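You operate a simulated robot arm through the tools that you are given. There is no shell and no other tool. Be economical: measure what you need, move in short steps, check, and stop when the job is done.

You run a simulated two-armed robot. Do the job below in one go: nothing can be reset, and whatever is moved stays where it is left.

## Task
Put one of the bearings from the shelf under the assembly bench on the blue tray.
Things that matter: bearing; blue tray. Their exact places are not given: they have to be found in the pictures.

It is judged by the outcome, as a careful person would: the job done as asked, and still so three seconds after it is handed in. It fails if anything else is knocked over, pushed out of place, dropped, spilled or broken.

## Robot
Two 7-joint arms with two-finger parallel grippers on one trunk, on a base that drives. Base frame: it is fixed to the floor where the robot stands at the start and does not move with it; the origin is under the middle of the robot, x ahead of it, y to its left, z up. Units: m, rad, N and s.
The left shoulder is at the start at [0.07, 0.163, 1], the right one opposite. With the tool pointing down near the work surface each hand reaches from about 0.1 to 0.76 m from the robot's upright axis, wherever it stands, measured 20 degrees to its own side. Payload 3.43 kg a hand.
The TCP of each hand is the grasp point between the finger pads, 0.034 m short of the fingertips. In the tool frame z runs along the fingers and y along their closing line. The gripper opens to 0.128 m. The fingers are 0.024 m wide and 0.012 m thick; the gripper's body (0.048 by 0.13 m) begins 0.096 m behind the TCP.
Orientation is that of the tool frame in the base frame, as a unit quaternion [x, y, z, w]. With the fingers straight down and closing along the base's y, the tool's x points along the base's -x, its y along +y and its z along -z.

## Interface
- The arms move only by the tool play_rows. It takes "left_motion", "right_motion" or both (then of equal length, played together; a hand with none holds still); each is a list that holds one entry, the list of rows, each a list of 7 numbers: the gripper command, from -1 (shut) to 1 (fully open), values between in proportion, then the shift along the base's x, y, z in units of 100 mm (1.0 is 100 mm), then the turn, a rotation vector about the base's x, y, z in units of 45 degrees (1.0 is 45 degrees). In form: [[[hand, x, y, z, ax, ay, az], ...]]. A call has 1 to 12 rows; each row is the pose to reach, as a shift and turn from the pose commanded when the call began. A call with a number of a shift or a turn outside -1 to 1 is refused whole. A row lasts 0.2 s, in which the tool goes at most 0.05 m and 0.15 rad; a call with a longer step from one row to the next is refused whole, and so is a gripper value outside its range. Where a pose cannot be reached the arm comes as near as it can. A force on the tool above 40 N (or 10 N above the force at the start of the call, whichever is more), or a blocked arm, ends the call early, and 0.2 s more pass. The fingers move at their own pace (about 0.153 m/s each) and stop on an object; they squeeze with about 32 N. The grip force told is the motor's: it shows also when the fingers shut on nothing. Time passes only in rows, and 0.2 s behind the last, so rows that repeat a pose let the fingers close. The reply holds the time, the measured pose of the TCP, the force on the tool along the base axes, the opening and the grip force, in the units named above and with some noise.
- Cameras (640 x 400 px; columns grow to the right, rows downward): "scene" is now at [0.0907, -0.0328, 1.1995]; the picture's right is [-0.59, -0.81, 0.00], its down [-0.71, 0.52, -0.47] and it looks along [0.38, -0.27, -0.88] (base axes); focal length 274 px, centre (320, 200). "left" rides on the left gripper at [-0.036, 0, -0.098] in its tool frame; the picture's right is [0.00, -1.00, 0.00], its down [0.97, 0.00, -0.24] and it looks along [0.24, 0.00, 0.97] (tool axes); focal length 218 px, centre (320, 200). "right" rides on the right gripper at [-0.036, 0, -0.098] in its tool frame; the picture's right is [0.00, -1.00, 0.00], its down [0.97, 0.00, -0.24] and it looks along [0.24, 0.00, 0.97] (tool axes); focal length 218 px, centre (320, 200).
- capture(camera): a new picture of that camera. It takes no simulated time.
- lift_body(by): slides the trunk up (or, below 0, down) by that many m; the arms and the scene camera ride with it, the base frame stays. It gives what a move gives, with no picture.
- drive_base(legs): drives the robot by 1 to 6 legs, each [ahead, left, turn to the left] in m, m and rad, along the robot's own axes; the way and the turn of a leg run together, so that a leg with both is an arc; at most 1.5 m and 3.142 rad a leg. The arms and the cameras ride along, it lands a little off, and it stops where it bumps. It gives what a move gives.
- turn_head(pan, tilt): turns the head with the scene camera to pan (to the left, within 1.501 rad either way) and tilt (down, from -0.506 to 1.204), counted from straight ahead of the robot. It gives what a move gives.
- measure_at(camera, pixels): there is no depth. For up to 12 entries [column, row, z] of the newest picture of that camera ("zoom" is the newest enlarged one), the place [x, y] in the base frame at which the ray of that pixel passes the height z, good to about 0.002 m, but the place of the scene camera against the robot may be out by one fixed shift of up to 0.018 m in any direction. It takes no simulated time.
- enlarge(camera, box): a new picture of the part [left, top, right, bottom] of that camera's present view, enlarged. It takes no simulated time.
- close_job(): hands the job in; it is judged then, once.

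Go step by step. Measure first, check grasps and placings, and put right what went wrong. The budget is 80 turns and 78 pictures, counting those below and the enlarged ones. Unless the task says otherwise, let go and move clear before handing in, and close with one line.

The tools are called after "Emit:" by a JSON object that holds its "fn" and its "kwargs". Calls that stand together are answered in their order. play_rows: Moves the arms, as the interface text tells. Its arguments: {"type":"object","properties":{"left_motion":{"type":"array","items":{"type":"array","items":{"type":"array","items":{"type":"number"}}}},"right_motion":{"type":"array","items":{"type":"array","items":{"type":"array","items":{"type":"number"}}}}},"required":[]} The other tools are called the same way: lift_body (by) slides the trunk up or down; drive_base (legs) drives the base; turn_head (pan, tilt) turns the head that bears the scene camera; capture (camera) takes a picture; measure_at (camera, pixels) gives the place at which the rays of pixels pass given heights; enlarge (camera, box) takes an enlarged picture of a part of a camera's view; close_job () hands the job in.

At the start:

```text
time: 0.0
left_tool_pos: [0.3579, 0.0954, 0.446]
left_orientation: [0.012, 0.995, 0.102, 0.002]
left_contact_force: [0.3, 0.9, 0.5]
left_grip_width: 0.128
left_grasp_force: 0.0
right_tool_pos: [0.3153, -0.4152, 0.583]
right_orientation: [0.0, 1.0, -0.001, 0.0]
right_contact_force: [0.1, -0.1, 0.4]
right_grip_width: 0.1281
right_grasp_force: 0.1
trunk travel left (down, up): [-0.481, 0.459]
robot x, y, heading: [0.0019, 0.0004, -0.0]
head pan, tilt: [-0.63, 1.084]
```

scene: 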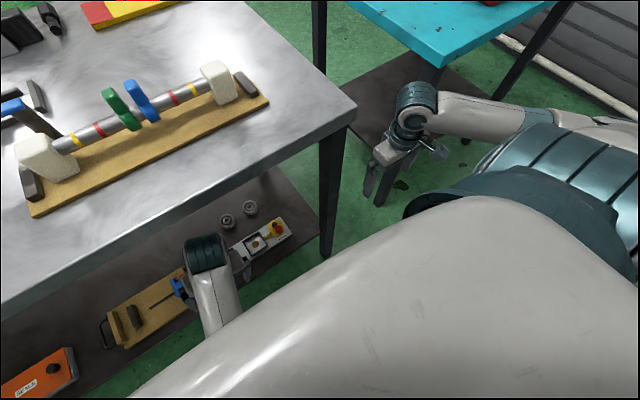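
right: 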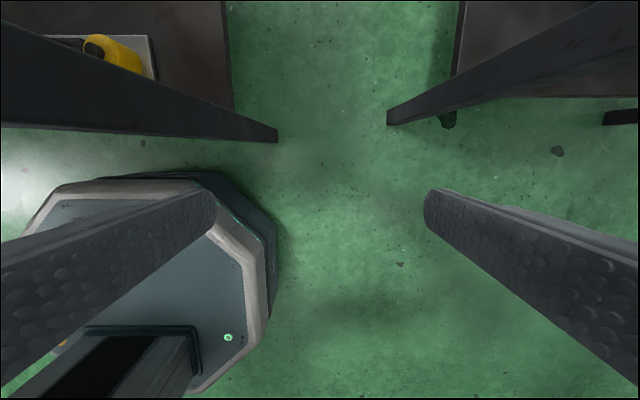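
left: 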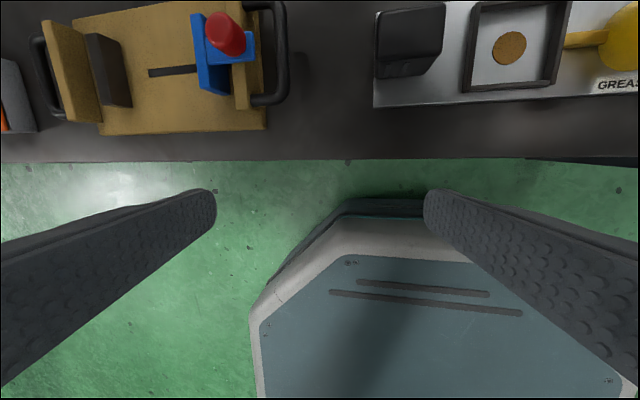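

The scene picture shows two bearing-like rings at about (227,221) and (250,208) on the shelf under the bench; the blue tray is not certain yet. I look around with the head.

Emit:
{"fn": "turn_head", "kwargs": {"pan": -0.6, "tilt": 0.6}}

Emit:
{"fn": "capture", "kwargs": {"camera": "scene"}}

Emit:
{"fn": "turn_head", "kwargs": {"pan": 0.4, "tilt": 0.7}}

Emit:
{"fn": "capture", "kwargs": {"camera": "scene"}}

```text
time: 0.9
left_tool_pos: [0.3584, 0.0962, 0.447]
left_orientation: [0.012, 0.995, 0.102, 0.002]
left_contact_force: [-0.5, -0.8, 0.0]
left_grip_width: 0.128
left_grasp_force: 0.0
right_tool_pos: [0.3141, -0.4164, 0.5826]
right_orientation: [0.0, 1.0, 0.001, 0.0]
right_contact_force: [-0.4, 0.5, 0.3]
right_grip_width: 0.1281
right_grasp_force: 0.1
trunk travel left (down, up): [-0.481, 0.459]
robot x, y, heading: [0.0005, 0.0007, -0.002]
head pan, tilt: [-0.6, 0.6]
```

```text
74 pictures are left
```

scene: 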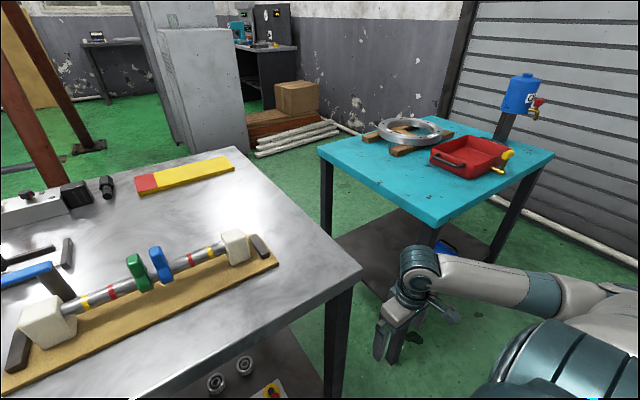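

```text
time: 2.2
left_tool_pos: [0.3586, 0.097, 0.4449]
left_orientation: [0.013, 0.995, 0.102, 0.002]
left_contact_force: [0.4, 0.4, 0.4]
left_grip_width: 0.1283
left_grasp_force: 0.2
right_tool_pos: [0.3146, -0.4153, 0.5839]
right_orientation: [0.0, 1.0, -0.001, 0.0]
right_contact_force: [-0.4, 0.9, 0.3]
right_grip_width: 0.128
right_grasp_force: 0.1
trunk travel left (down, up): [-0.481, 0.459]
robot x, y, heading: [0.0003, -0.0004, -0.003]
head pan, tilt: [0.4, 0.7]
```

```text
73 pictures are left
```

scene: 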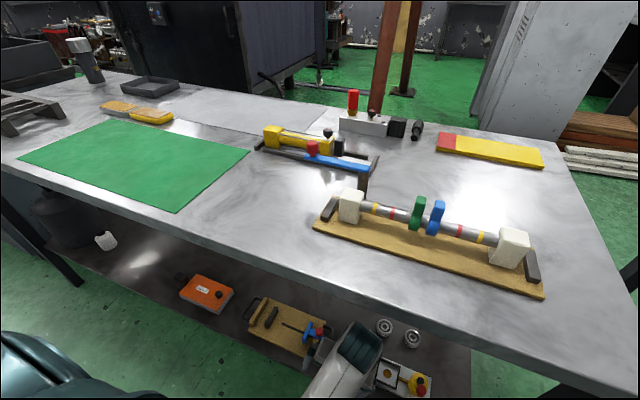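

No blue tray is on the bench; something blue shows on the lower shelf of the cyan table near (447,247) in the first view. I look further right.

Emit:
{"fn": "turn_head", "kwargs": {"pan": -1.0, "tilt": 0.75}}

Emit:
{"fn": "capture", "kwargs": {"camera": "scene"}}

Emit:
{"fn": "turn_head", "kwargs": {"pan": 1.3, "tilt": 0.6}}

Emit:
{"fn": "capture", "kwargs": {"camera": "scene"}}

```text
time: 3.7
left_tool_pos: [0.3596, 0.0978, 0.4458]
left_orientation: [0.012, 0.995, 0.102, 0.002]
left_contact_force: [0.3, -0.6, -1.0]
left_grip_width: 0.128
left_grasp_force: 0.0
right_tool_pos: [0.3153, -0.416, 0.5829]
right_orientation: [0.001, 1.0, -0.001, 0.0]
right_contact_force: [0.1, -0.7, 0.4]
right_grip_width: 0.128
right_grasp_force: 0.0
trunk travel left (down, up): [-0.481, 0.459]
robot x, y, heading: [0.0018, 0.0019, -0.004]
head pan, tilt: [-1.0, 0.75]
```

```text
72 pictures are left
```

scene: 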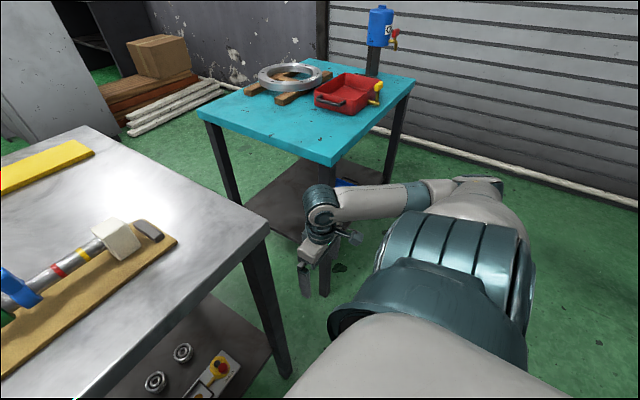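

```text
time: 5.8
left_tool_pos: [0.359, 0.097, 0.4465]
left_orientation: [0.013, 0.995, 0.103, 0.002]
left_contact_force: [-0.2, 0.7, 0.0]
left_grip_width: 0.128
left_grasp_force: 0.1
right_tool_pos: [0.3141, -0.4155, 0.5827]
right_orientation: [0.0, 1.0, -0.001, 0.0]
right_contact_force: [0.5, 0.2, 0.3]
right_grip_width: 0.1279
right_grasp_force: 0.0
trunk travel left (down, up): [-0.481, 0.459]
robot x, y, heading: [-0.0037, -0.0016, -0.002]
head pan, tilt: [1.3, 0.6]
```

```text
71 pictures are left
```

scene: 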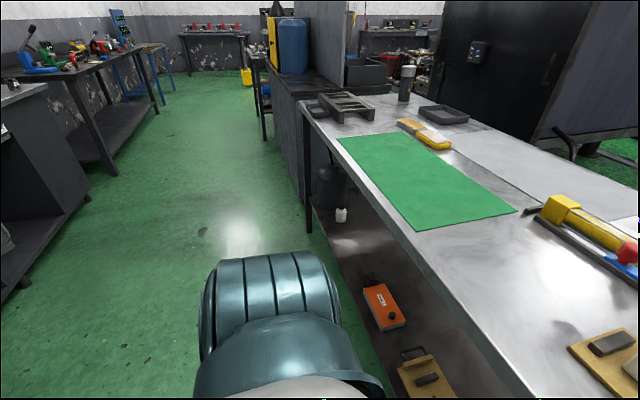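

The blue object on the cyan table's lower shelf is the candidate. I look back toward the bearings to measure and enlarge them.

Emit:
{"fn": "turn_head", "kwargs": {"pan": -0.5, "tilt": 0.95}}

Emit:
{"fn": "capture", "kwargs": {"camera": "scene"}}

Emit:
{"fn": "enlarge", "kwargs": {"camera": "scene", "box": [160, 160, 480, 360]}}

```text
time: 7.7
left_tool_pos: [0.359, 0.0968, 0.4467]
left_orientation: [0.012, 0.995, 0.103, 0.002]
left_contact_force: [0.0, -0.8, 0.5]
left_grip_width: 0.1281
left_grasp_force: 0.0
right_tool_pos: [0.3141, -0.4146, 0.5828]
right_orientation: [0.0, 1.0, -0.001, 0.0]
right_contact_force: [-0.1, 0.4, -0.6]
right_grip_width: 0.1283
right_grasp_force: 0.0
trunk travel left (down, up): [-0.481, 0.459]
robot x, y, heading: [0.0001, -0.0021, 0.002]
head pan, tilt: [-0.499, 0.949]
```

```text
70 pictures are left
```

scene: 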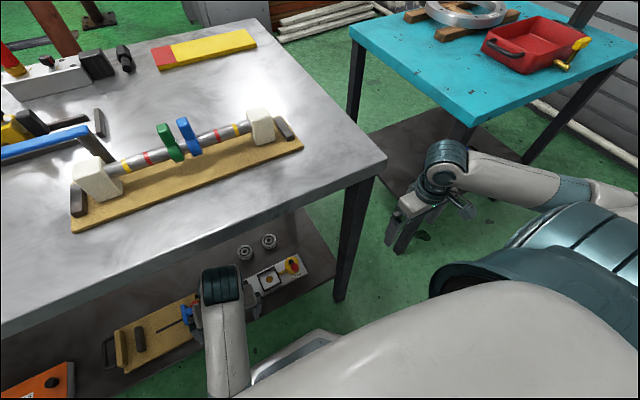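

```text
2.00 times, centred on (320, 260) of scene
```

zoom: 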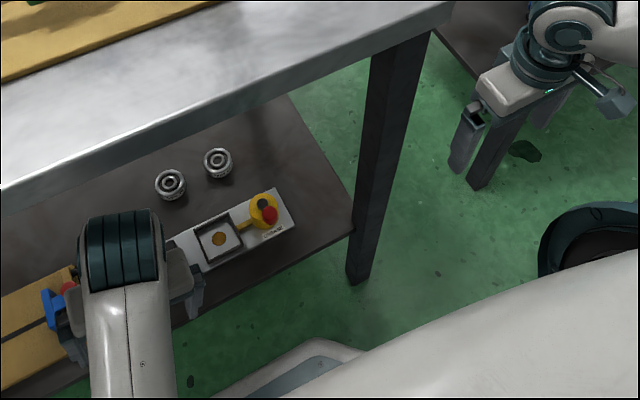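

Both bearings are clear at scene (245,252) and (268,241), with a grease plate in front. I measure them, the bench edge and corner, the table and the leg foot.

Emit:
{"fn": "measure_at", "kwargs": {"camera": "scene", "pixels": [[245, 252, 0.33], [268, 241, 0.33], [338, 298, 0], [385, 157, 0.8], [385, 157, 0.85], [385, 157, 0.9], [100, 300, 0.85], [472, 120, 0.8], [472, 120, 0.75], [335, 280, 0.3], [350, 25, 0.75], [440, 240, 0.2]]}}

Emit:
{"fn": "measure_at", "kwargs": {"camera": "zoom", "pixels": [[171, 180, 0.33], [171, 180, 0.3], [218, 158, 0.33], [218, 158, 0.3], [353, 230, 0.3], [290, 95, 0.3], [175, 328, 0.3], [295, 222, 0.3], [275, 188, 0.3], [190, 272, 0.3]]}}

```text
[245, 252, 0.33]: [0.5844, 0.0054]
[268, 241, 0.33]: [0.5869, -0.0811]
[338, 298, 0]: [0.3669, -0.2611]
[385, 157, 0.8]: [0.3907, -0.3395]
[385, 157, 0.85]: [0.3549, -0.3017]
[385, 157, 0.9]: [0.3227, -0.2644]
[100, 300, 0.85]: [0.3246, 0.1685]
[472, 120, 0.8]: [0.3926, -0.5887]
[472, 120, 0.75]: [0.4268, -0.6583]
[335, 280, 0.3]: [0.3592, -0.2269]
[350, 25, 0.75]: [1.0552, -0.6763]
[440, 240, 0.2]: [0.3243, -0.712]
```

```text
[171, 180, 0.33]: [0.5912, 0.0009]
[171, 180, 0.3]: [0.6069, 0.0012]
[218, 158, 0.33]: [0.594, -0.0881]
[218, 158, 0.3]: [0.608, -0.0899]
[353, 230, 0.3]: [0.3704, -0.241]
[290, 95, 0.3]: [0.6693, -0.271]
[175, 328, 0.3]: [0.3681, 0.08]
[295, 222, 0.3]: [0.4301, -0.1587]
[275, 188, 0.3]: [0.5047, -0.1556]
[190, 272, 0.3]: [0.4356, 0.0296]
```

Bearings are at about (0.59,0.00) and (0.593,-0.088), on a shelf at z≈0.3, well under a bench top at about 0.85. I'll back off, then lower the trunk while raising the hands so the arm can reach in under the top.

Emit:
{"fn": "drive_base", "kwargs": {"legs": [[-0.3, 0, 0]]}}

Emit:
{"fn": "capture", "kwargs": {"camera": "scene"}}

Emit:
{"fn": "turn_head", "kwargs": {"pan": 0.5, "tilt": 1.0}}

Emit:
{"fn": "capture", "kwargs": {"camera": "scene"}}

```text
time: 9.7
left_tool_pos: [0.0611, 0.0956, 0.4467]
left_orientation: [0.014, 0.995, 0.103, 0.004]
left_contact_force: [0.8, 0.7, -0.7]
left_grip_width: 0.1279
left_grasp_force: 0.0
right_tool_pos: [0.0166, -0.4157, 0.5836]
right_orientation: [0.003, 1.0, -0.001, 0.001]
right_contact_force: [-0.9, 0.3, 0.1]
right_grip_width: 0.1278
right_grasp_force: 0.0
trunk travel left (down, up): [-0.481, 0.459]
robot x, y, heading: [-0.2946, 0.0012, -0.011]
head pan, tilt: [-0.499, 0.949]
```

```text
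68 pictures are left
```

scene: 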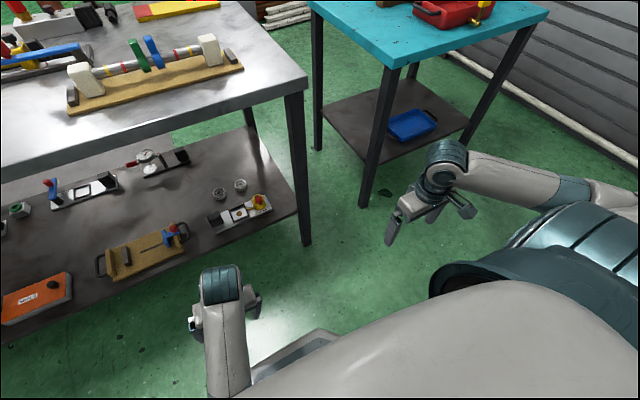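

```text
time: 10.9
left_tool_pos: [0.0616, 0.0954, 0.4464]
left_orientation: [0.014, 0.995, 0.103, 0.002]
left_contact_force: [-1.1, -0.6, -0.7]
left_grip_width: 0.128
left_grasp_force: 0.0
right_tool_pos: [0.0159, -0.4156, 0.582]
right_orientation: [0.002, 1.0, -0.002, 0.0]
right_contact_force: [-0.4, 0.0, 0.0]
right_grip_width: 0.128
right_grasp_force: 0.1
trunk travel left (down, up): [-0.481, 0.459]
robot x, y, heading: [-0.2955, 0.0003, -0.004]
head pan, tilt: [0.499, 1.0]
```

```text
67 pictures are left
```

scene: 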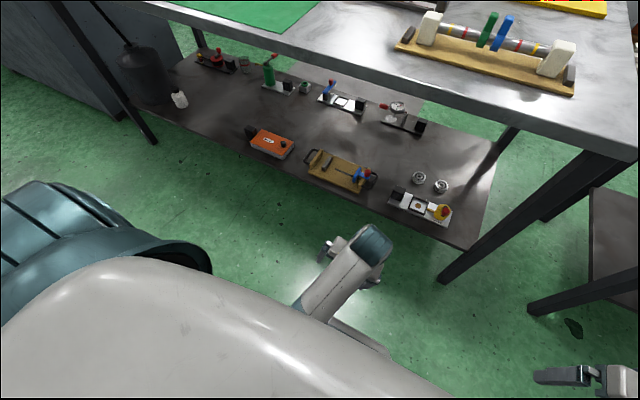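

The blue tray is on the cyan table's lower shelf at (412,124) of the first picture. Now I straighten the left hand and raise both hands while the trunk goes down.

Emit:
{"fn": "play_rows", "kwargs": {"left_motion": [[[1, 0, 0, 0.4, -0.13, 0, 0], [1, 0, 0, 0.8, -0.26, 0, 0], [1, 0, 0, 1, -0.26, 0, 0]]], "right_motion": [[[1, 0, 0, 0.4, 0, 0, 0], [1, 0, 0, 0.8, 0, 0, 0], [1, 0, 0, 1, 0, 0, 0]]]}}

Emit:
{"fn": "lift_body", "kwargs": {"by": -0.12}}

Emit:
{"fn": "play_rows", "kwargs": {"left_motion": [[[1, 0, 0, 0.4, 0, 0, 0], [1, 0, 0, 0.8, 0, 0, 0], [1, 0, 0, 1, 0, 0, 0]]], "right_motion": [[[1, 0, 0, 0.4, 0, 0, 0], [1, 0, 0, 0.8, 0, 0, 0], [1, 0, 0, 1, 0, 0, 0]]]}}

Emit:
{"fn": "lift_body", "kwargs": {"by": -0.12}}

Emit:
{"fn": "capture", "kwargs": {"camera": "scene"}}

```text
time: 11.5
left_tool_pos: [0.0496, 0.2044, 0.469]
left_orientation: [0.034, 0.989, 0.143, -0.005]
left_contact_force: [-0.3, 0.0, -0.7]
left_grip_width: 0.1279
left_grasp_force: 0.0
left hand out of reach, approached as far as the arm can: row 2
right_tool_pos: [0.0146, -0.4156, 0.6401]
right_orientation: [0.002, 1.0, -0.001, 0.0]
right_contact_force: [-0.5, -0.2, -0.2]
right_grip_width: 0.1279
right_grasp_force: 0.0
trunk travel left (down, up): [-0.481, 0.459]
robot x, y, heading: [-0.2989, 0.0015, -0.007]
head pan, tilt: [0.499, 1.0]
stopped in row 2 (left hand): the arm was blocked; the commanded pose is now the measured one
```

```text
time: 13.0
left_tool_pos: [0.0507, 0.2025, 0.3501]
left_orientation: [0.034, 0.989, 0.144, -0.004]
left_contact_force: [-0.8, -0.5, -0.7]
left_grip_width: 0.128
left_grasp_force: 0.0
right_tool_pos: [0.0151, -0.4169, 0.5187]
right_orientation: [0.003, 1.0, -0.001, 0.001]
right_contact_force: [0.5, -0.1, 0.6]
right_grip_width: 0.128
right_grasp_force: 0.1
trunk travel left (down, up): [-0.361, 0.579]
robot x, y, heading: [-0.2979, 0.0013, -0.006]
head pan, tilt: [0.499, 1.0]
```

```text
time: 13.5
left_tool_pos: [0.0435, 0.2935, 0.4016]
left_orientation: [0.051, 0.967, 0.248, -0.011]
left_contact_force: [0.1, 0.3, -0.4]
left_grip_width: 0.128
left_grasp_force: 0.1
left hand out of reach, approached as far as the arm can: row 2
right_tool_pos: [0.0174, -0.4187, 0.5715]
right_orientation: [0.002, 1.0, -0.001, -0.002]
right_contact_force: [1.7, -0.5, 0.9]
right_grip_width: 0.1279
right_grasp_force: 0.0
right hand out of reach, approached as far as the arm can: row 2
trunk travel left (down, up): [-0.361, 0.579]
robot x, y, heading: [-0.2952, 0.001, -0.013]
head pan, tilt: [0.499, 1.0]
stopped in row 2 (left hand): the arm was blocked; the commanded pose is now the measured one
```

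```text
time: 15.0
left_tool_pos: [0.0444, 0.2942, 0.2823]
left_orientation: [0.051, 0.968, 0.247, -0.011]
left_contact_force: [0.1, 0.4, -1.1]
left_grip_width: 0.1283
left_grasp_force: 0.0
right_tool_pos: [0.0176, -0.4185, 0.4529]
right_orientation: [0.002, 1.0, 0.0, 0.0]
right_contact_force: [-0.4, -0.2, -0.2]
right_grip_width: 0.1276
right_grasp_force: 0.1
trunk travel left (down, up): [-0.241, 0.699]
robot x, y, heading: [-0.299, 0.0022, -0.005]
head pan, tilt: [0.499, 1.0]
```

```text
66 pictures are left
```

scene: 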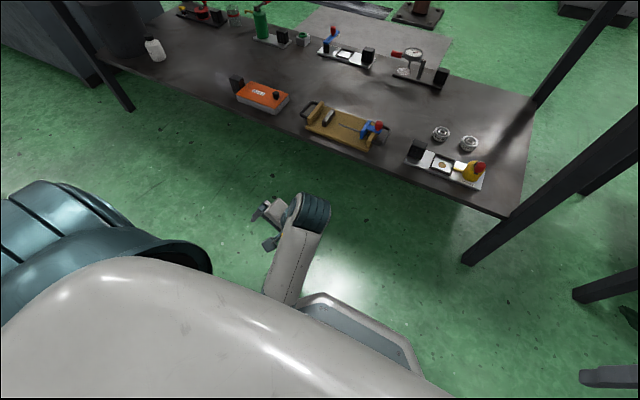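

The left arm is folded near its limits, so I extend both hands forward where there is free space, and straighten the left one.

Emit:
{"fn": "play_rows", "kwargs": {"left_motion": [[[1, 0.4, 0, 0.1, 0, 0, 0], [1, 0.8, 0, 0.2, -0.1, 0, 0], [1, 1, 0, 0.4, -0.2, 0, 0], [1, 1, -0.2, 0.6, -0.35, 0, 0], [1, 1, -0.4, 0.8, -0.5, 0, 0], [1, 1, -0.5, 1, -0.63, 0, 0]]], "right_motion": [[[1, 0.4, 0, 0, 0, 0, 0], [1, 0.8, 0, 0, 0, 0, 0], [1, 1, 0, 0.2, 0, 0, 0], [1, 1, 0, 0.4, 0, 0, 0], [1, 1, 0, 0.6, 0, 0, 0], [1, 1, 0, 0.8, 0, 0, 0]]]}}

Emit:
{"fn": "capture", "kwargs": {"camera": "scene"}}

```text
time: 15.9
left_tool_pos: [0.1331, 0.3838, 0.3342]
left_orientation: [0.038, 0.966, 0.255, -0.025]
left_contact_force: [0.0, 0.0, -0.5]
left_grip_width: 0.128
left_grasp_force: 0.0
left hand out of reach, approached as far as the arm can: row 4
right_tool_pos: [0.1189, -0.4178, 0.4746]
right_orientation: [0.002, 1.0, 0.001, 0.0]
right_contact_force: [0.0, -0.6, -0.2]
right_grip_width: 0.1281
right_grasp_force: 0.1
trunk travel left (down, up): [-0.241, 0.699]
robot x, y, heading: [-0.2954, 0.001, -0.005]
head pan, tilt: [0.499, 1.0]
stopped in row 4 (left hand): the arm was blocked; the commanded pose is now the measured one
```

```text
65 pictures are left
```

scene: 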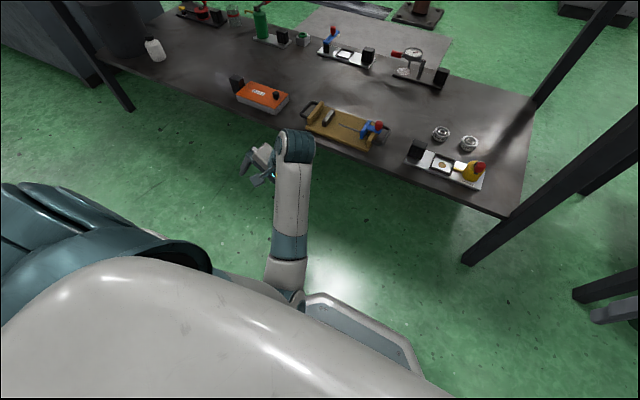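

The left elbow is folded inward and badly placed; the right arm has its elbow out and moves freely, so I'll use the right arm. I look at it and the tray from here.

Emit:
{"fn": "turn_head", "kwargs": {"pan": -0.7, "tilt": 0.8}}

Emit:
{"fn": "capture", "kwargs": {"camera": "scene"}}

```text
time: 17.3
left_tool_pos: [0.1334, 0.383, 0.3345]
left_orientation: [0.038, 0.966, 0.255, -0.025]
left_contact_force: [-0.4, 0.0, 0.4]
left_grip_width: 0.1277
left_grasp_force: 0.2
right_tool_pos: [0.1187, -0.419, 0.4735]
right_orientation: [0.002, 1.0, 0.0, -0.001]
right_contact_force: [0.1, -0.6, -0.7]
right_grip_width: 0.1283
right_grasp_force: 0.0
trunk travel left (down, up): [-0.241, 0.699]
robot x, y, heading: [-0.2952, 0.0015, -0.004]
head pan, tilt: [-0.7, 0.799]
```

```text
64 pictures are left
```

scene: 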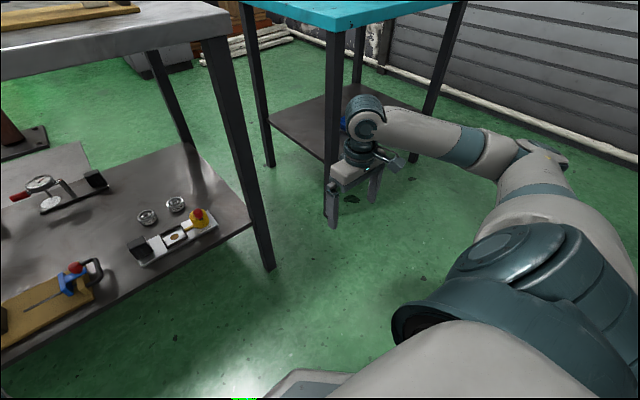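

The right arm hangs free with the elbow out at shoulder height. I first tuck the left hand outward and back so it stays clear of the bench.

Emit:
{"fn": "play_rows", "kwargs": {"left_motion": [[[1, -0.2, 0.3, 0, 0, 0, 0], [1, -0.4, 0.5, 0, 0, 0, 0], [1, -0.6, 0.7, 0, 0, 0, 0], [1, -0.8, 0.9, 0, 0, 0, 0], [1, -1, 1, 0, 0, 0, 0]]]}}

Emit:
{"fn": "play_rows", "kwargs": {"left_motion": [[[1, -0.2, 0.3, 0, 0, 0, 0], [1, -0.4, 0.5, 0, 0, 0, 0], [1, -0.6, 0.7, 0, 0, 0, 0], [1, -0.8, 0.9, 0, 0, 0, 0], [1, -1, 1, 0, 0, 0, 0]]]}}

Emit:
{"fn": "turn_head", "kwargs": {"pan": 0.7, "tilt": 0.9}}

Emit:
{"fn": "capture", "kwargs": {"camera": "scene"}}

```text
time: 18.5
left_tool_pos: [0.0343, 0.4838, 0.3348]
left_orientation: [0.039, 0.966, 0.254, -0.025]
left_contact_force: [-0.2, 0.0, 0.5]
left_grip_width: 0.1279
left_grasp_force: 0.0
right_tool_pos: [0.1174, -0.4202, 0.4748]
right_orientation: [0.002, 1.0, 0.0, -0.001]
right_contact_force: [-0.2, -0.7, -0.6]
right_grip_width: 0.1278
right_grasp_force: 0.0
trunk travel left (down, up): [-0.241, 0.699]
robot x, y, heading: [-0.2962, 0.0018, -0.006]
head pan, tilt: [-0.7, 0.799]
```

```text
time: 19.7
left_tool_pos: [-0.0683, 0.583, 0.3318]
left_orientation: [0.037, 0.966, 0.254, -0.025]
left_contact_force: [-0.1, -0.7, -0.1]
left_grip_width: 0.1281
left_grasp_force: 0.1
right_tool_pos: [0.1182, -0.4191, 0.4729]
right_orientation: [0.001, 1.0, 0.0, -0.001]
right_contact_force: [-0.1, -0.1, 1.1]
right_grip_width: 0.128
right_grasp_force: 0.0
trunk travel left (down, up): [-0.241, 0.699]
robot x, y, heading: [-0.2957, -0.0007, -0.005]
head pan, tilt: [-0.7, 0.799]
```

```text
time: 21.2
left_tool_pos: [-0.0684, 0.5822, 0.3325]
left_orientation: [0.038, 0.966, 0.253, -0.027]
left_contact_force: [0.6, -0.2, -0.1]
left_grip_width: 0.1279
left_grasp_force: 0.1
right_tool_pos: [0.1177, -0.4172, 0.4722]
right_orientation: [0.002, 1.0, 0.001, -0.001]
right_contact_force: [0.5, 0.0, -0.1]
right_grip_width: 0.1277
right_grasp_force: 0.0
trunk travel left (down, up): [-0.241, 0.699]
robot x, y, heading: [-0.2961, 0.0013, -0.004]
head pan, tilt: [0.7, 0.901]
```

```text
63 pictures are left
```

scene: 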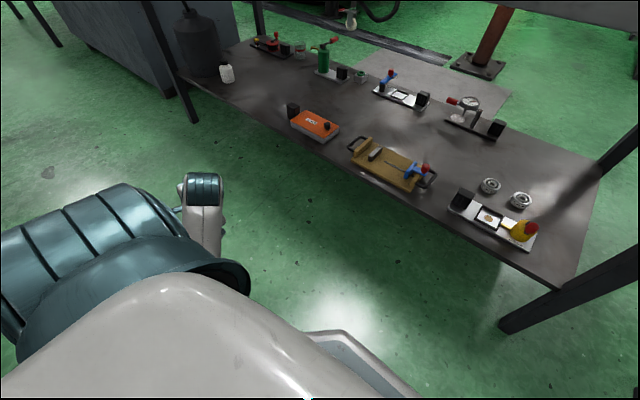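

The left hand now sits beside the body; I pull it back 0.1 more. I also measure the bearings at (491,185) and (521,200) more carefully from this low view.

Emit:
{"fn": "enlarge", "kwargs": {"camera": "scene", "box": [440, 150, 560, 225]}}

Emit:
{"fn": "play_rows", "kwargs": {"left_motion": [[[1, -0.3, 0, 0, 0, 0, 0], [1, -0.6, 0, 0, 0, 0, 0], [1, -1, 0, 0, 0, 0, 0]]]}}

```text
5.33 times, centred on (500, 188) of scene
```

zoom: 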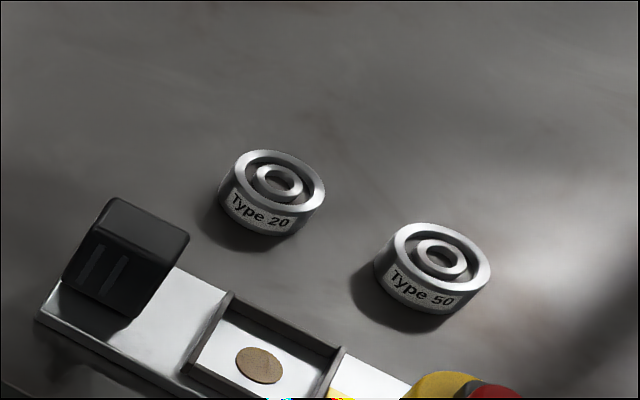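

```text
time: 22.0
left_tool_pos: [-0.1666, 0.5806, 0.3317]
left_orientation: [0.038, 0.966, 0.254, -0.025]
left_contact_force: [0.2, -0.3, 0.3]
left_grip_width: 0.1279
left_grasp_force: 0.0
right_tool_pos: [0.1174, -0.4192, 0.4734]
right_orientation: [0.002, 1.0, 0.0, -0.001]
right_contact_force: [0.1, -0.2, 0.1]
right_grip_width: 0.1281
right_grasp_force: 0.1
trunk travel left (down, up): [-0.241, 0.699]
robot x, y, heading: [-0.3002, 0.0006, -0.007]
head pan, tilt: [0.7, 0.901]
```

Two bearings, "Type 20" on the left and "Type 50" on the right; either will do. I measure both, then drive left.

Emit:
{"fn": "measure_at", "kwargs": {"camera": "zoom", "pixels": [[278, 182, 0.32], [278, 182, 0.33], [441, 256, 0.32], [237, 178, 0.32], [324, 190, 0.32], [258, 236, 0.3], [273, 151, 0.32], [130, 200, 0.35], [340, 350, 0.3]]}}

Emit:
{"fn": "drive_base", "kwargs": {"legs": [[0, 0.4, 0]]}}

Emit:
{"fn": "turn_head", "kwargs": {"pan": -0.5, "tilt": 0.75}}

Emit:
{"fn": "capture", "kwargs": {"camera": "scene"}}

Emit:
{"fn": "capture", "kwargs": {"camera": "right"}}

```text
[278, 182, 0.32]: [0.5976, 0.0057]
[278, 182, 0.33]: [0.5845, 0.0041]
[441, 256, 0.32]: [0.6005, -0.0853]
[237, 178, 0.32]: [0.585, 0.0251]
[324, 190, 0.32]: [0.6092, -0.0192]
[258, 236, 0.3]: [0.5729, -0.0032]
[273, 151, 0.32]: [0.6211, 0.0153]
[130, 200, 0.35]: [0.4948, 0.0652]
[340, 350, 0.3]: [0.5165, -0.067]
```

```text
time: 24.5
left_tool_pos: [-0.1623, 0.9782, 0.3324]
left_orientation: [0.039, 0.966, 0.254, -0.024]
left_contact_force: [0.4, -0.5, 0.1]
left_grip_width: 0.128
left_grasp_force: 0.2
right_tool_pos: [0.1198, -0.023, 0.4737]
right_orientation: [0.002, 1.0, 0.0, -0.001]
right_contact_force: [0.1, 0.5, -0.2]
right_grip_width: 0.128
right_grasp_force: 0.0
trunk travel left (down, up): [-0.241, 0.699]
robot x, y, heading: [-0.2957, 0.3975, -0.013]
head pan, tilt: [0.7, 0.901]
```

```text
time: 25.9
left_tool_pos: [-0.1633, 0.9782, 0.3325]
left_orientation: [0.04, 0.966, 0.253, -0.025]
left_contact_force: [-0.2, 0.1, 0.3]
left_grip_width: 0.1283
left_grasp_force: 0.0
right_tool_pos: [0.1199, -0.0225, 0.4729]
right_orientation: [0.003, 1.0, 0.0, -0.002]
right_contact_force: [0.8, -0.7, 0.0]
right_grip_width: 0.1277
right_grasp_force: 0.1
trunk travel left (down, up): [-0.241, 0.699]
robot x, y, heading: [-0.2949, 0.398, -0.006]
head pan, tilt: [-0.499, 0.75]
```

```text
61 pictures are left
```

scene: 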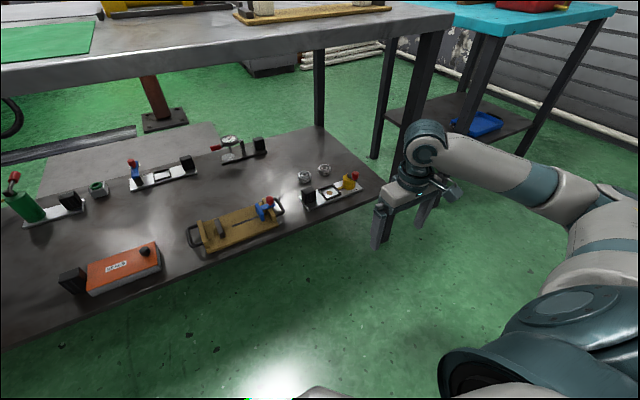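

```text
60 pictures are left
```

right: 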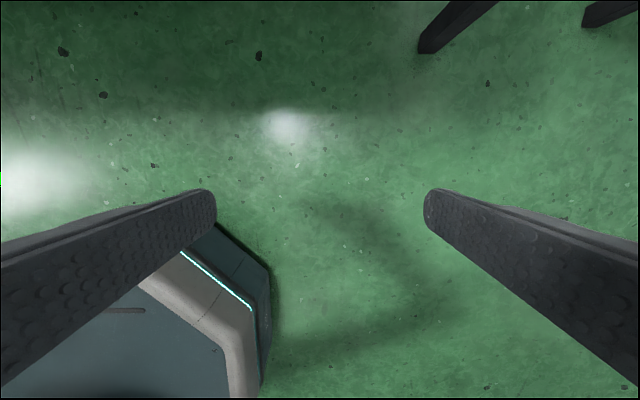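

The way ahead of the right hand is clear. I lower the trunk a little more and drive forward in a short step, then check.

Emit:
{"fn": "lift_body", "kwargs": {"by": -0.06}}

Emit:
{"fn": "drive_base", "kwargs": {"legs": [[0.18, 0.02, 0]]}}

Emit:
{"fn": "capture", "kwargs": {"camera": "scene"}}

Emit:
{"fn": "capture", "kwargs": {"camera": "right"}}

```text
time: 26.9
left_tool_pos: [-0.1639, 0.9769, 0.2934]
left_orientation: [0.041, 0.963, 0.266, -0.03]
left_contact_force: [-0.4, -0.3, 0.2]
left_grip_width: 0.1281
left_grasp_force: 0.1
right_tool_pos: [0.122, -0.028, 0.4139]
right_orientation: [0.003, 1.0, 0.01, -0.004]
right_contact_force: [1.1, 0.1, -0.2]
right_grip_width: 0.1281
right_grasp_force: 0.0
trunk travel left (down, up): [-0.181, 0.759]
robot x, y, heading: [-0.293, 0.3958, -0.006]
head pan, tilt: [-0.499, 0.75]
```

```text
time: 28.4
left_tool_pos: [0.0209, 0.9945, 0.2934]
left_orientation: [0.041, 0.963, 0.264, -0.031]
left_contact_force: [-0.2, 0.2, 0.4]
left_grip_width: 0.1284
left_grasp_force: 0.1
right_tool_pos: [0.3058, -0.0097, 0.4145]
right_orientation: [0.003, 1.0, 0.01, -0.005]
right_contact_force: [0.3, -0.2, 0.2]
right_grip_width: 0.128
right_grasp_force: 0.2
trunk travel left (down, up): [-0.181, 0.759]
robot x, y, heading: [-0.1065, 0.4158, -0.006]
head pan, tilt: [-0.499, 0.75]
```

```text
59 pictures are left
```

scene: 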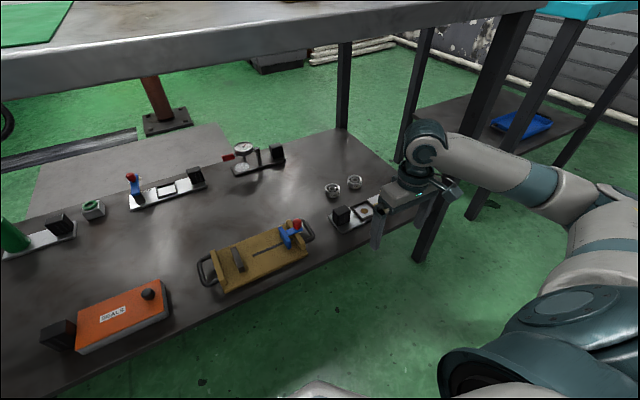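

```text
58 pictures are left
```

right: 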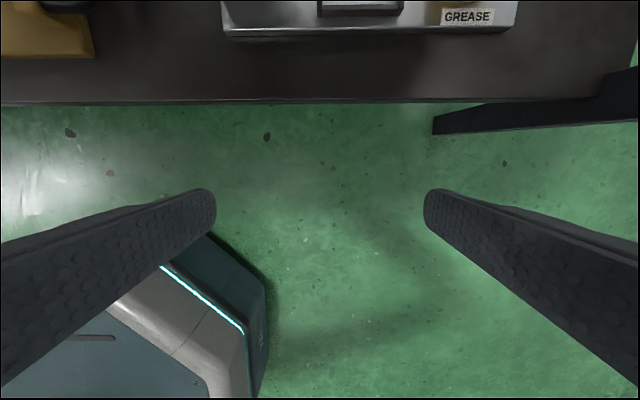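

The hand is just before the shelf edge, level with the grease plate. I estimate where the forearm lies against the bench leg before going in.

Emit:
{"fn": "measure_at", "kwargs": {"camera": "scene", "pixels": [[425, 150, 0.6], [545, 185, 0.6], [545, 185, 0.65], [610, 205, 0.6], [610, 205, 0.65], [420, 260, 0.0], [500, 100, 0.6], [530, 10, 0.85], [530, 20, 0.8], [330, 190, 0.32], [355, 182, 0.32]]}}

Emit:
{"fn": "turn_head", "kwargs": {"pan": -1.1, "tilt": 0.6}}

Emit:
{"fn": "capture", "kwargs": {"camera": "scene"}}

```text
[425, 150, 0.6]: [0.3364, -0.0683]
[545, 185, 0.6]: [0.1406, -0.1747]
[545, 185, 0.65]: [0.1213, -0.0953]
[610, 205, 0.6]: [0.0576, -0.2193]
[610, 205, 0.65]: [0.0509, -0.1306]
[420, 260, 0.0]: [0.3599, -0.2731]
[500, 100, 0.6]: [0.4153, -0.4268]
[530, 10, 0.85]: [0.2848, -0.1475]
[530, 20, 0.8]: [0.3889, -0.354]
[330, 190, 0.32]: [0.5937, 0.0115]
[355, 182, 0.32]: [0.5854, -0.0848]
```

```text
time: 29.4
left_tool_pos: [0.0193, 0.9952, 0.2944]
left_orientation: [0.04, 0.963, 0.266, -0.032]
left_contact_force: [0.6, 0.6, -0.2]
left_grip_width: 0.1279
left_grasp_force: 0.1
right_tool_pos: [0.3057, -0.0089, 0.4129]
right_orientation: [0.002, 1.0, 0.01, -0.005]
right_contact_force: [0.0, 0.3, 0.4]
right_grip_width: 0.1281
right_grasp_force: 0.0
trunk travel left (down, up): [-0.181, 0.759]
robot x, y, heading: [-0.1118, 0.4148, -0.009]
head pan, tilt: [-1.1, 0.6]
```

```text
57 pictures are left
```

scene: 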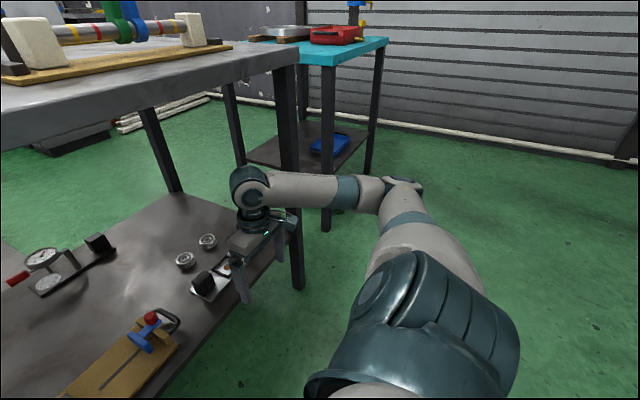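

The forearm runs in front of the bench leg at (292,180). I measure the elbow at (398,190) and the wrist.

Emit:
{"fn": "measure_at", "kwargs": {"camera": "scene", "pixels": [[400, 185, 0.6], [400, 185, 0.65], [400, 185, 0.55], [250, 185, 0.6], [250, 185, 0.65], [345, 190, 0.6], [298, 62, 0.85], [298, 62, 0.8], [288, 80, 0.8]]}}

```text
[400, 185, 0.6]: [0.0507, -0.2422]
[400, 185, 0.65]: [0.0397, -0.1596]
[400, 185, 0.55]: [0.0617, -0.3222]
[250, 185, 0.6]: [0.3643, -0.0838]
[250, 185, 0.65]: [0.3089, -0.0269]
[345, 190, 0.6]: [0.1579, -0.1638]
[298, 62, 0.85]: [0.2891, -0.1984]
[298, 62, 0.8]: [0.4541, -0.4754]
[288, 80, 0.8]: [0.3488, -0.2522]
```

The elbow is near (0.05,-0.26,0.58), and the geometry leaves the forearm clear of the leg as the hand goes forward. I drive in 0.1 m and then extend the hand at z≈0.42 with fingers part-closed.

Emit:
{"fn": "drive_base", "kwargs": {"legs": [[0.1, 0, 0]]}}

Emit:
{"fn": "play_rows", "kwargs": {"right_motion": [[[0.4, 0.3, 0, 0.1, 0, 0, 0], [0.4, 0.6, 0, 0.1, 0, 0, 0], [0.4, 1, 0, 0.1, 0, 0, 0]]]}}

Emit:
{"fn": "capture", "kwargs": {"camera": "right"}}

Emit:
{"fn": "capture", "kwargs": {"camera": "scene"}}

```text
time: 30.6
left_tool_pos: [0.1151, 0.9934, 0.2939]
left_orientation: [0.041, 0.963, 0.266, -0.032]
left_contact_force: [-0.1, -0.3, -0.5]
left_grip_width: 0.1279
left_grasp_force: 0.2
right_tool_pos: [0.4027, -0.0101, 0.4125]
right_orientation: [0.003, 1.0, 0.01, -0.004]
right_contact_force: [-0.1, 0.2, -0.5]
right_grip_width: 0.128
right_grasp_force: 0.0
trunk travel left (down, up): [-0.181, 0.759]
robot x, y, heading: [-0.0128, 0.4146, -0.007]
head pan, tilt: [-1.1, 0.6]
```

```text
time: 31.4
left_tool_pos: [0.1151, 0.9946, 0.294]
left_orientation: [0.042, 0.963, 0.266, -0.033]
left_contact_force: [0.2, -0.5, -0.4]
left_grip_width: 0.1282
left_grasp_force: 0.1
right_tool_pos: [0.5025, -0.0103, 0.4219]
right_orientation: [0.002, 1.0, 0.009, -0.004]
right_contact_force: [-0.7, -0.7, -0.3]
right_grip_width: 0.0897
right_grasp_force: 0.0
trunk travel left (down, up): [-0.181, 0.759]
robot x, y, heading: [-0.0125, 0.4135, -0.009]
head pan, tilt: [-1.1, 0.6]
```

```text
56 pictures are left
```

right: 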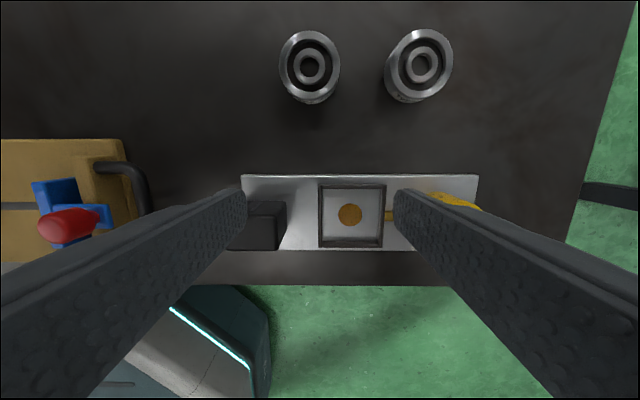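

```text
55 pictures are left
```

scene: 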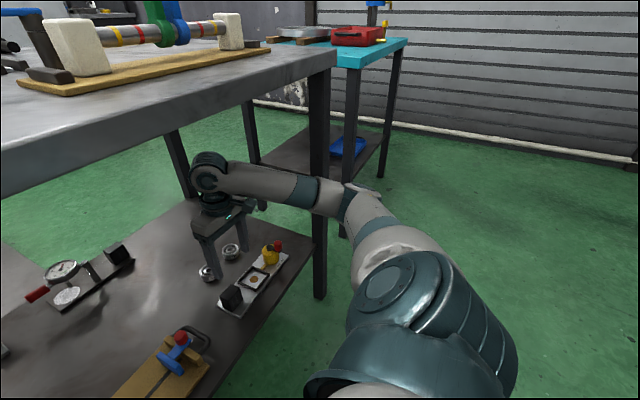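

The hand is in under the bench with clear space; the wrist view shows Type 20 at (310,67) and Type 50 at (420,63). I measure with the wrist camera.

Emit:
{"fn": "measure_at", "kwargs": {"camera": "right", "pixels": [[310, 64, 0.325], [310, 64, 0.32], [420, 62, 0.325], [280, 66, 0.325], [340, 66, 0.325], [310, 103, 0.3], [310, 31, 0.325]]}}

Emit:
{"fn": "play_rows", "kwargs": {"right_motion": [[[0.4, 0.3, 0, 0, 0, 0, 0], [0.4, 0.6, 0.1, 0, 0, 0, 0], [0.4, 0.85, 0.15, 0, 0, 0, 0]]]}}

Emit:
{"fn": "capture", "kwargs": {"camera": "right"}}

```text
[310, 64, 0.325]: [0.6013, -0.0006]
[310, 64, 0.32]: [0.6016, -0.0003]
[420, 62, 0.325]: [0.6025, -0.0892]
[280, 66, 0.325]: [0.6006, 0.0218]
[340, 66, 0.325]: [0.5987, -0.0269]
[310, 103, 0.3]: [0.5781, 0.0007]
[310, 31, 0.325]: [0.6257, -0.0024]
```

```text
time: 32.1
left_tool_pos: [0.1152, 0.9938, 0.293]
left_orientation: [0.042, 0.963, 0.266, -0.034]
left_contact_force: [-0.4, 0.4, -0.1]
left_grip_width: 0.1281
left_grasp_force: 0.0
right_tool_pos: [0.5875, 0.0037, 0.4202]
right_orientation: [0.003, 1.0, 0.009, -0.004]
right_contact_force: [-0.4, -0.3, 0.0]
right_grip_width: 0.0899
right_grasp_force: 0.0
trunk travel left (down, up): [-0.181, 0.759]
robot x, y, heading: [-0.0158, 0.4175, -0.008]
head pan, tilt: [-1.1, 0.6]
```

```text
54 pictures are left
```

right: 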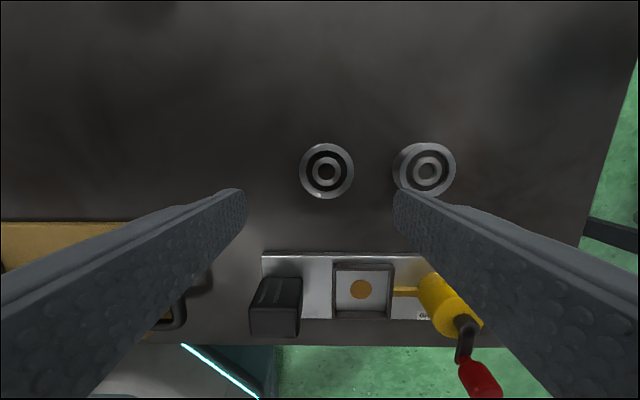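

I measure once more from nearer at (326,171), and meanwhile narrow the fingers so they miss the neighbouring bearing.

Emit:
{"fn": "measure_at", "kwargs": {"camera": "right", "pixels": [[326, 171, 0.325], [300, 171, 0.325], [354, 171, 0.325], [326, 143, 0.325], [326, 199, 0.31], [425, 168, 0.325], [395, 168, 0.325]]}}

```text
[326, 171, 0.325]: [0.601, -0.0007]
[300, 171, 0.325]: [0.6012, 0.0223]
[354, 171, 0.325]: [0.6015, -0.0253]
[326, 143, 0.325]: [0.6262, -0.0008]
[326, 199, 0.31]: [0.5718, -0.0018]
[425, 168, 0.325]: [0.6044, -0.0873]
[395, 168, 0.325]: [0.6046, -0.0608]
```

Centre is (0.601,-0.001), diameter about 0.05. I align over it and go down to about z 0.345.

Emit:
{"fn": "play_rows", "kwargs": {"right_motion": [[[0.2, 0.135, -0.05, 0, 0, 0, 0], [0.2, 0.135, -0.05, 0, 0, 0, 0], [0.2, 0.135, -0.05, -0.2, 0, 0, 0], [0.2, 0.135, -0.05, -0.4, 0, 0, 0]]]}}

Emit:
{"fn": "capture", "kwargs": {"camera": "right"}}

```text
time: 33.1
left_tool_pos: [0.1141, 0.9945, 0.2934]
left_orientation: [0.042, 0.963, 0.266, -0.034]
left_contact_force: [0.0, -0.3, -0.5]
left_grip_width: 0.1279
left_grasp_force: 0.1
right_tool_pos: [0.6004, 0.001, 0.38]
right_orientation: [0.003, 1.0, 0.009, -0.004]
right_contact_force: [0.6, 0.7, -0.4]
right_grip_width: 0.0767
right_grasp_force: 0.1
trunk travel left (down, up): [-0.181, 0.759]
robot x, y, heading: [-0.0092, 0.417, -0.001]
head pan, tilt: [-1.1, 0.6]
```

```text
53 pictures are left
```

right: 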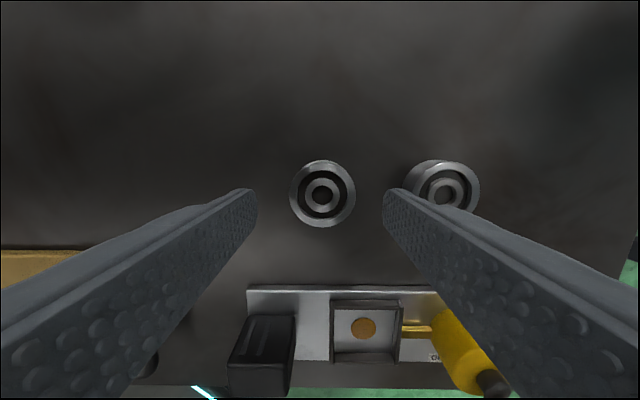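

The bearing at (322,194) sits midway between the fingertips (255 and 385). I go down and close.

Emit:
{"fn": "play_rows", "kwargs": {"right_motion": [[[0.2, 0, 0, -0.2, 0, 0, 0], [0.2, 0, 0, -0.37, 0, 0, 0], [0.2, 0, 0, -0.37, 0, 0, 0]]]}}

Emit:
{"fn": "play_rows", "kwargs": {"right_motion": [[[-0.6, 0, 0, 0, 0, 0, 0], [-0.6, 0, 0, 0, 0, 0, 0], [-0.6, 0, 0, 0, 0, 0, 0], [-0.6, 0, 0, 0, 0, 0, 0]]]}}

Emit:
{"fn": "capture", "kwargs": {"camera": "right"}}

```text
time: 34.0
left_tool_pos: [0.1132, 0.9939, 0.2919]
left_orientation: [0.043, 0.963, 0.265, -0.035]
left_contact_force: [0.0, -0.3, -0.1]
left_grip_width: 0.128
left_grasp_force: 0.2
right_tool_pos: [0.6009, 0.0005, 0.3437]
right_orientation: [0.002, 1.0, 0.01, -0.004]
right_contact_force: [-0.1, -0.3, -0.4]
right_grip_width: 0.077
right_grasp_force: 0.0
trunk travel left (down, up): [-0.181, 0.759]
robot x, y, heading: [-0.0123, 0.4184, -0.005]
head pan, tilt: [-1.1, 0.6]
```

```text
time: 35.0
left_tool_pos: [0.1139, 0.9951, 0.293]
left_orientation: [0.042, 0.962, 0.266, -0.035]
left_contact_force: [0.2, -0.6, -0.3]
left_grip_width: 0.1281
left_grasp_force: 0.0
right_tool_pos: [0.6018, 0.0005, 0.3439]
right_orientation: [0.002, 1.0, 0.009, -0.005]
right_contact_force: [0.3, 0.2, 0.1]
right_grip_width: 0.0492
right_grasp_force: 31.7
trunk travel left (down, up): [-0.181, 0.759]
robot x, y, heading: [-0.0138, 0.4141, -0.006]
head pan, tilt: [-1.1, 0.6]
```

```text
52 pictures are left
```

right: 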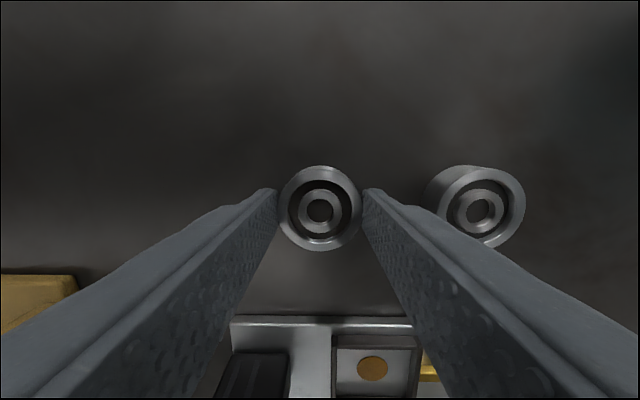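

The grip holds at 0.049 m with 32 N. I lift and retract along the path I came in on.

Emit:
{"fn": "play_rows", "kwargs": {"right_motion": [[[-0.6, 0, 0, 0.2, 0, 0, 0], [-0.6, 0, 0, 0.5, 0, 0, 0], [-0.6, 0, 0, 0.8, 0, 0, 0], [-0.6, 0, 0, 0.9, 0, 0, 0]]]}}

Emit:
{"fn": "capture", "kwargs": {"camera": "right"}}

Emit:
{"fn": "play_rows", "kwargs": {"right_motion": [[[-0.6, -0.3, 0, 0, 0, 0, 0], [-0.6, -0.6, 0, 0, 0, 0, 0], [-0.6, -0.95, 0, 0, 0, 0, 0]]]}}

Emit:
{"fn": "play_rows", "kwargs": {"right_motion": [[[-0.6, -0.3, 0, 0, 0, 0, 0], [-0.6, -0.6, 0, 0, 0, 0, 0], [-0.6, -0.95, 0, 0, 0, 0, 0]]]}}

Emit:
{"fn": "capture", "kwargs": {"camera": "scene"}}

```text
time: 36.0
left_tool_pos: [0.112, 0.9945, 0.2919]
left_orientation: [0.042, 0.963, 0.265, -0.036]
left_contact_force: [0.4, 0.4, 0.0]
left_grip_width: 0.1278
left_grasp_force: 0.1
right_tool_pos: [0.6009, 0.0001, 0.4369]
right_orientation: [0.003, 1.0, 0.009, -0.005]
right_contact_force: [0.6, -1.0, -1.6]
right_grip_width: 0.0489
right_grasp_force: 31.9
trunk travel left (down, up): [-0.181, 0.759]
robot x, y, heading: [-0.0151, 0.4168, -0.008]
head pan, tilt: [-1.1, 0.6]
```

```text
51 pictures are left
```

right: 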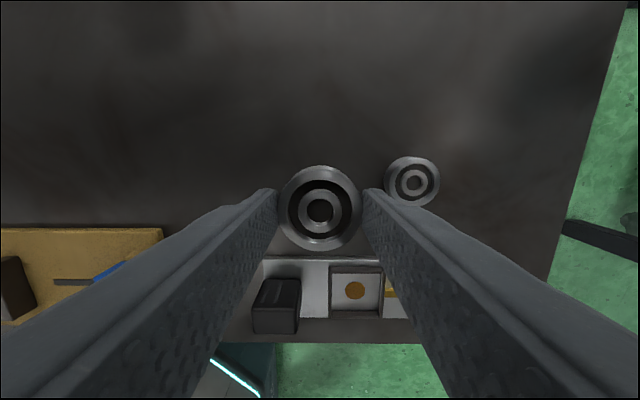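

```text
time: 36.8
left_tool_pos: [0.1122, 0.9949, 0.2925]
left_orientation: [0.042, 0.963, 0.265, -0.035]
left_contact_force: [-1.0, 0.6, -1.5]
left_grip_width: 0.1281
left_grasp_force: 0.0
right_tool_pos: [0.5052, 0.0015, 0.4372]
right_orientation: [0.003, 1.0, 0.01, -0.004]
right_contact_force: [0.5, 0.6, -1.0]
right_grip_width: 0.0488
right_grasp_force: 31.8
trunk travel left (down, up): [-0.181, 0.759]
robot x, y, heading: [-0.0168, 0.4179, -0.003]
head pan, tilt: [-1.1, 0.6]
```

```text
time: 37.5
left_tool_pos: [0.1141, 0.9943, 0.2911]
left_orientation: [0.043, 0.963, 0.265, -0.036]
left_contact_force: [0.0, 0.5, 0.5]
left_grip_width: 0.1278
left_grasp_force: 0.1
right_tool_pos: [0.4091, 0.001, 0.4375]
right_orientation: [0.002, 1.0, 0.008, -0.004]
right_contact_force: [1.1, -0.2, -1.6]
right_grip_width: 0.0489
right_grasp_force: 32.3
trunk travel left (down, up): [-0.181, 0.759]
robot x, y, heading: [-0.0133, 0.4153, -0.012]
head pan, tilt: [-1.1, 0.6]
```

```text
50 pictures are left
```

scene: 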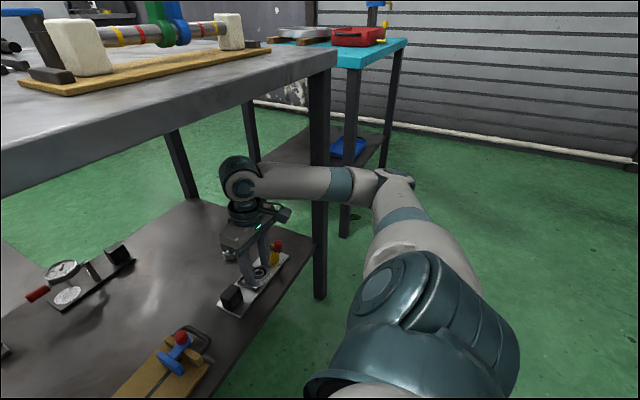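

The bearing is held and out over the front of the shelf. I drive back clear of the bench and look at the table.

Emit:
{"fn": "drive_base", "kwargs": {"legs": [[-0.35, 0, 0]]}}

Emit:
{"fn": "drive_base", "kwargs": {"legs": [[0, -0.5, 0]]}}

Emit:
{"fn": "turn_head", "kwargs": {"pan": -0.8, "tilt": 0.6}}

Emit:
{"fn": "capture", "kwargs": {"camera": "scene"}}

```text
time: 39.8
left_tool_pos: [-0.2343, 0.9968, 0.2917]
left_orientation: [0.042, 0.963, 0.265, -0.036]
left_contact_force: [0.9, 0.9, -0.1]
left_grip_width: 0.1282
left_grasp_force: 0.0
right_tool_pos: [0.0659, 0.0032, 0.4356]
right_orientation: [0.002, 1.0, 0.009, -0.003]
right_contact_force: [-0.9, 0.3, 0.0]
right_grip_width: 0.0487
right_grasp_force: 32.5
trunk travel left (down, up): [-0.181, 0.759]
robot x, y, heading: [-0.3602, 0.4186, -0.008]
head pan, tilt: [-1.1, 0.6]
```

```text
time: 42.8
left_tool_pos: [-0.2402, 0.4898, 0.2906]
left_orientation: [0.04, 0.963, 0.265, -0.04]
left_contact_force: [0.1, -0.5, -0.5]
left_grip_width: 0.128
left_grasp_force: 0.1
right_tool_pos: [0.067, -0.5015, 0.435]
right_orientation: [-0.001, 1.0, 0.008, -0.004]
right_contact_force: [-0.7, 0.5, -1.5]
right_grip_width: 0.0491
right_grasp_force: 31.7
trunk travel left (down, up): [-0.181, 0.759]
robot x, y, heading: [-0.3616, -0.0895, -0.001]
head pan, tilt: [-1.1, 0.6]
```

```text
time: 43.6
left_tool_pos: [-0.241, 0.4918, 0.2899]
left_orientation: [0.041, 0.962, 0.265, -0.041]
left_contact_force: [0.1, -0.1, -0.6]
left_grip_width: 0.1281
left_grasp_force: 0.1
right_tool_pos: [0.0661, -0.5024, 0.4364]
right_orientation: [-0.001, 1.0, 0.008, -0.005]
right_contact_force: [-0.3, 0.1, -0.9]
right_grip_width: 0.0488
right_grasp_force: 31.5
trunk travel left (down, up): [-0.181, 0.759]
robot x, y, heading: [-0.3568, -0.0913, -0.0]
head pan, tilt: [-0.799, 0.6]
```

```text
49 pictures are left
```

scene: 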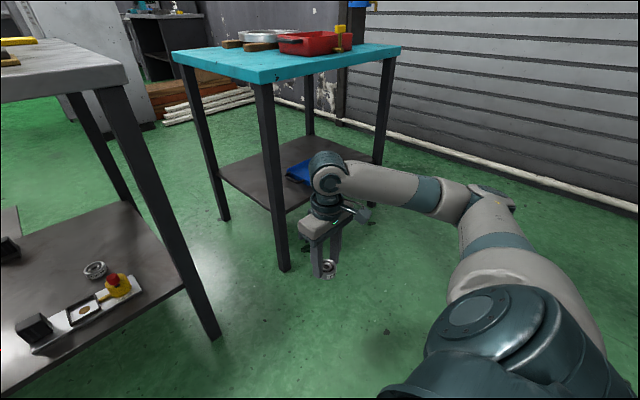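

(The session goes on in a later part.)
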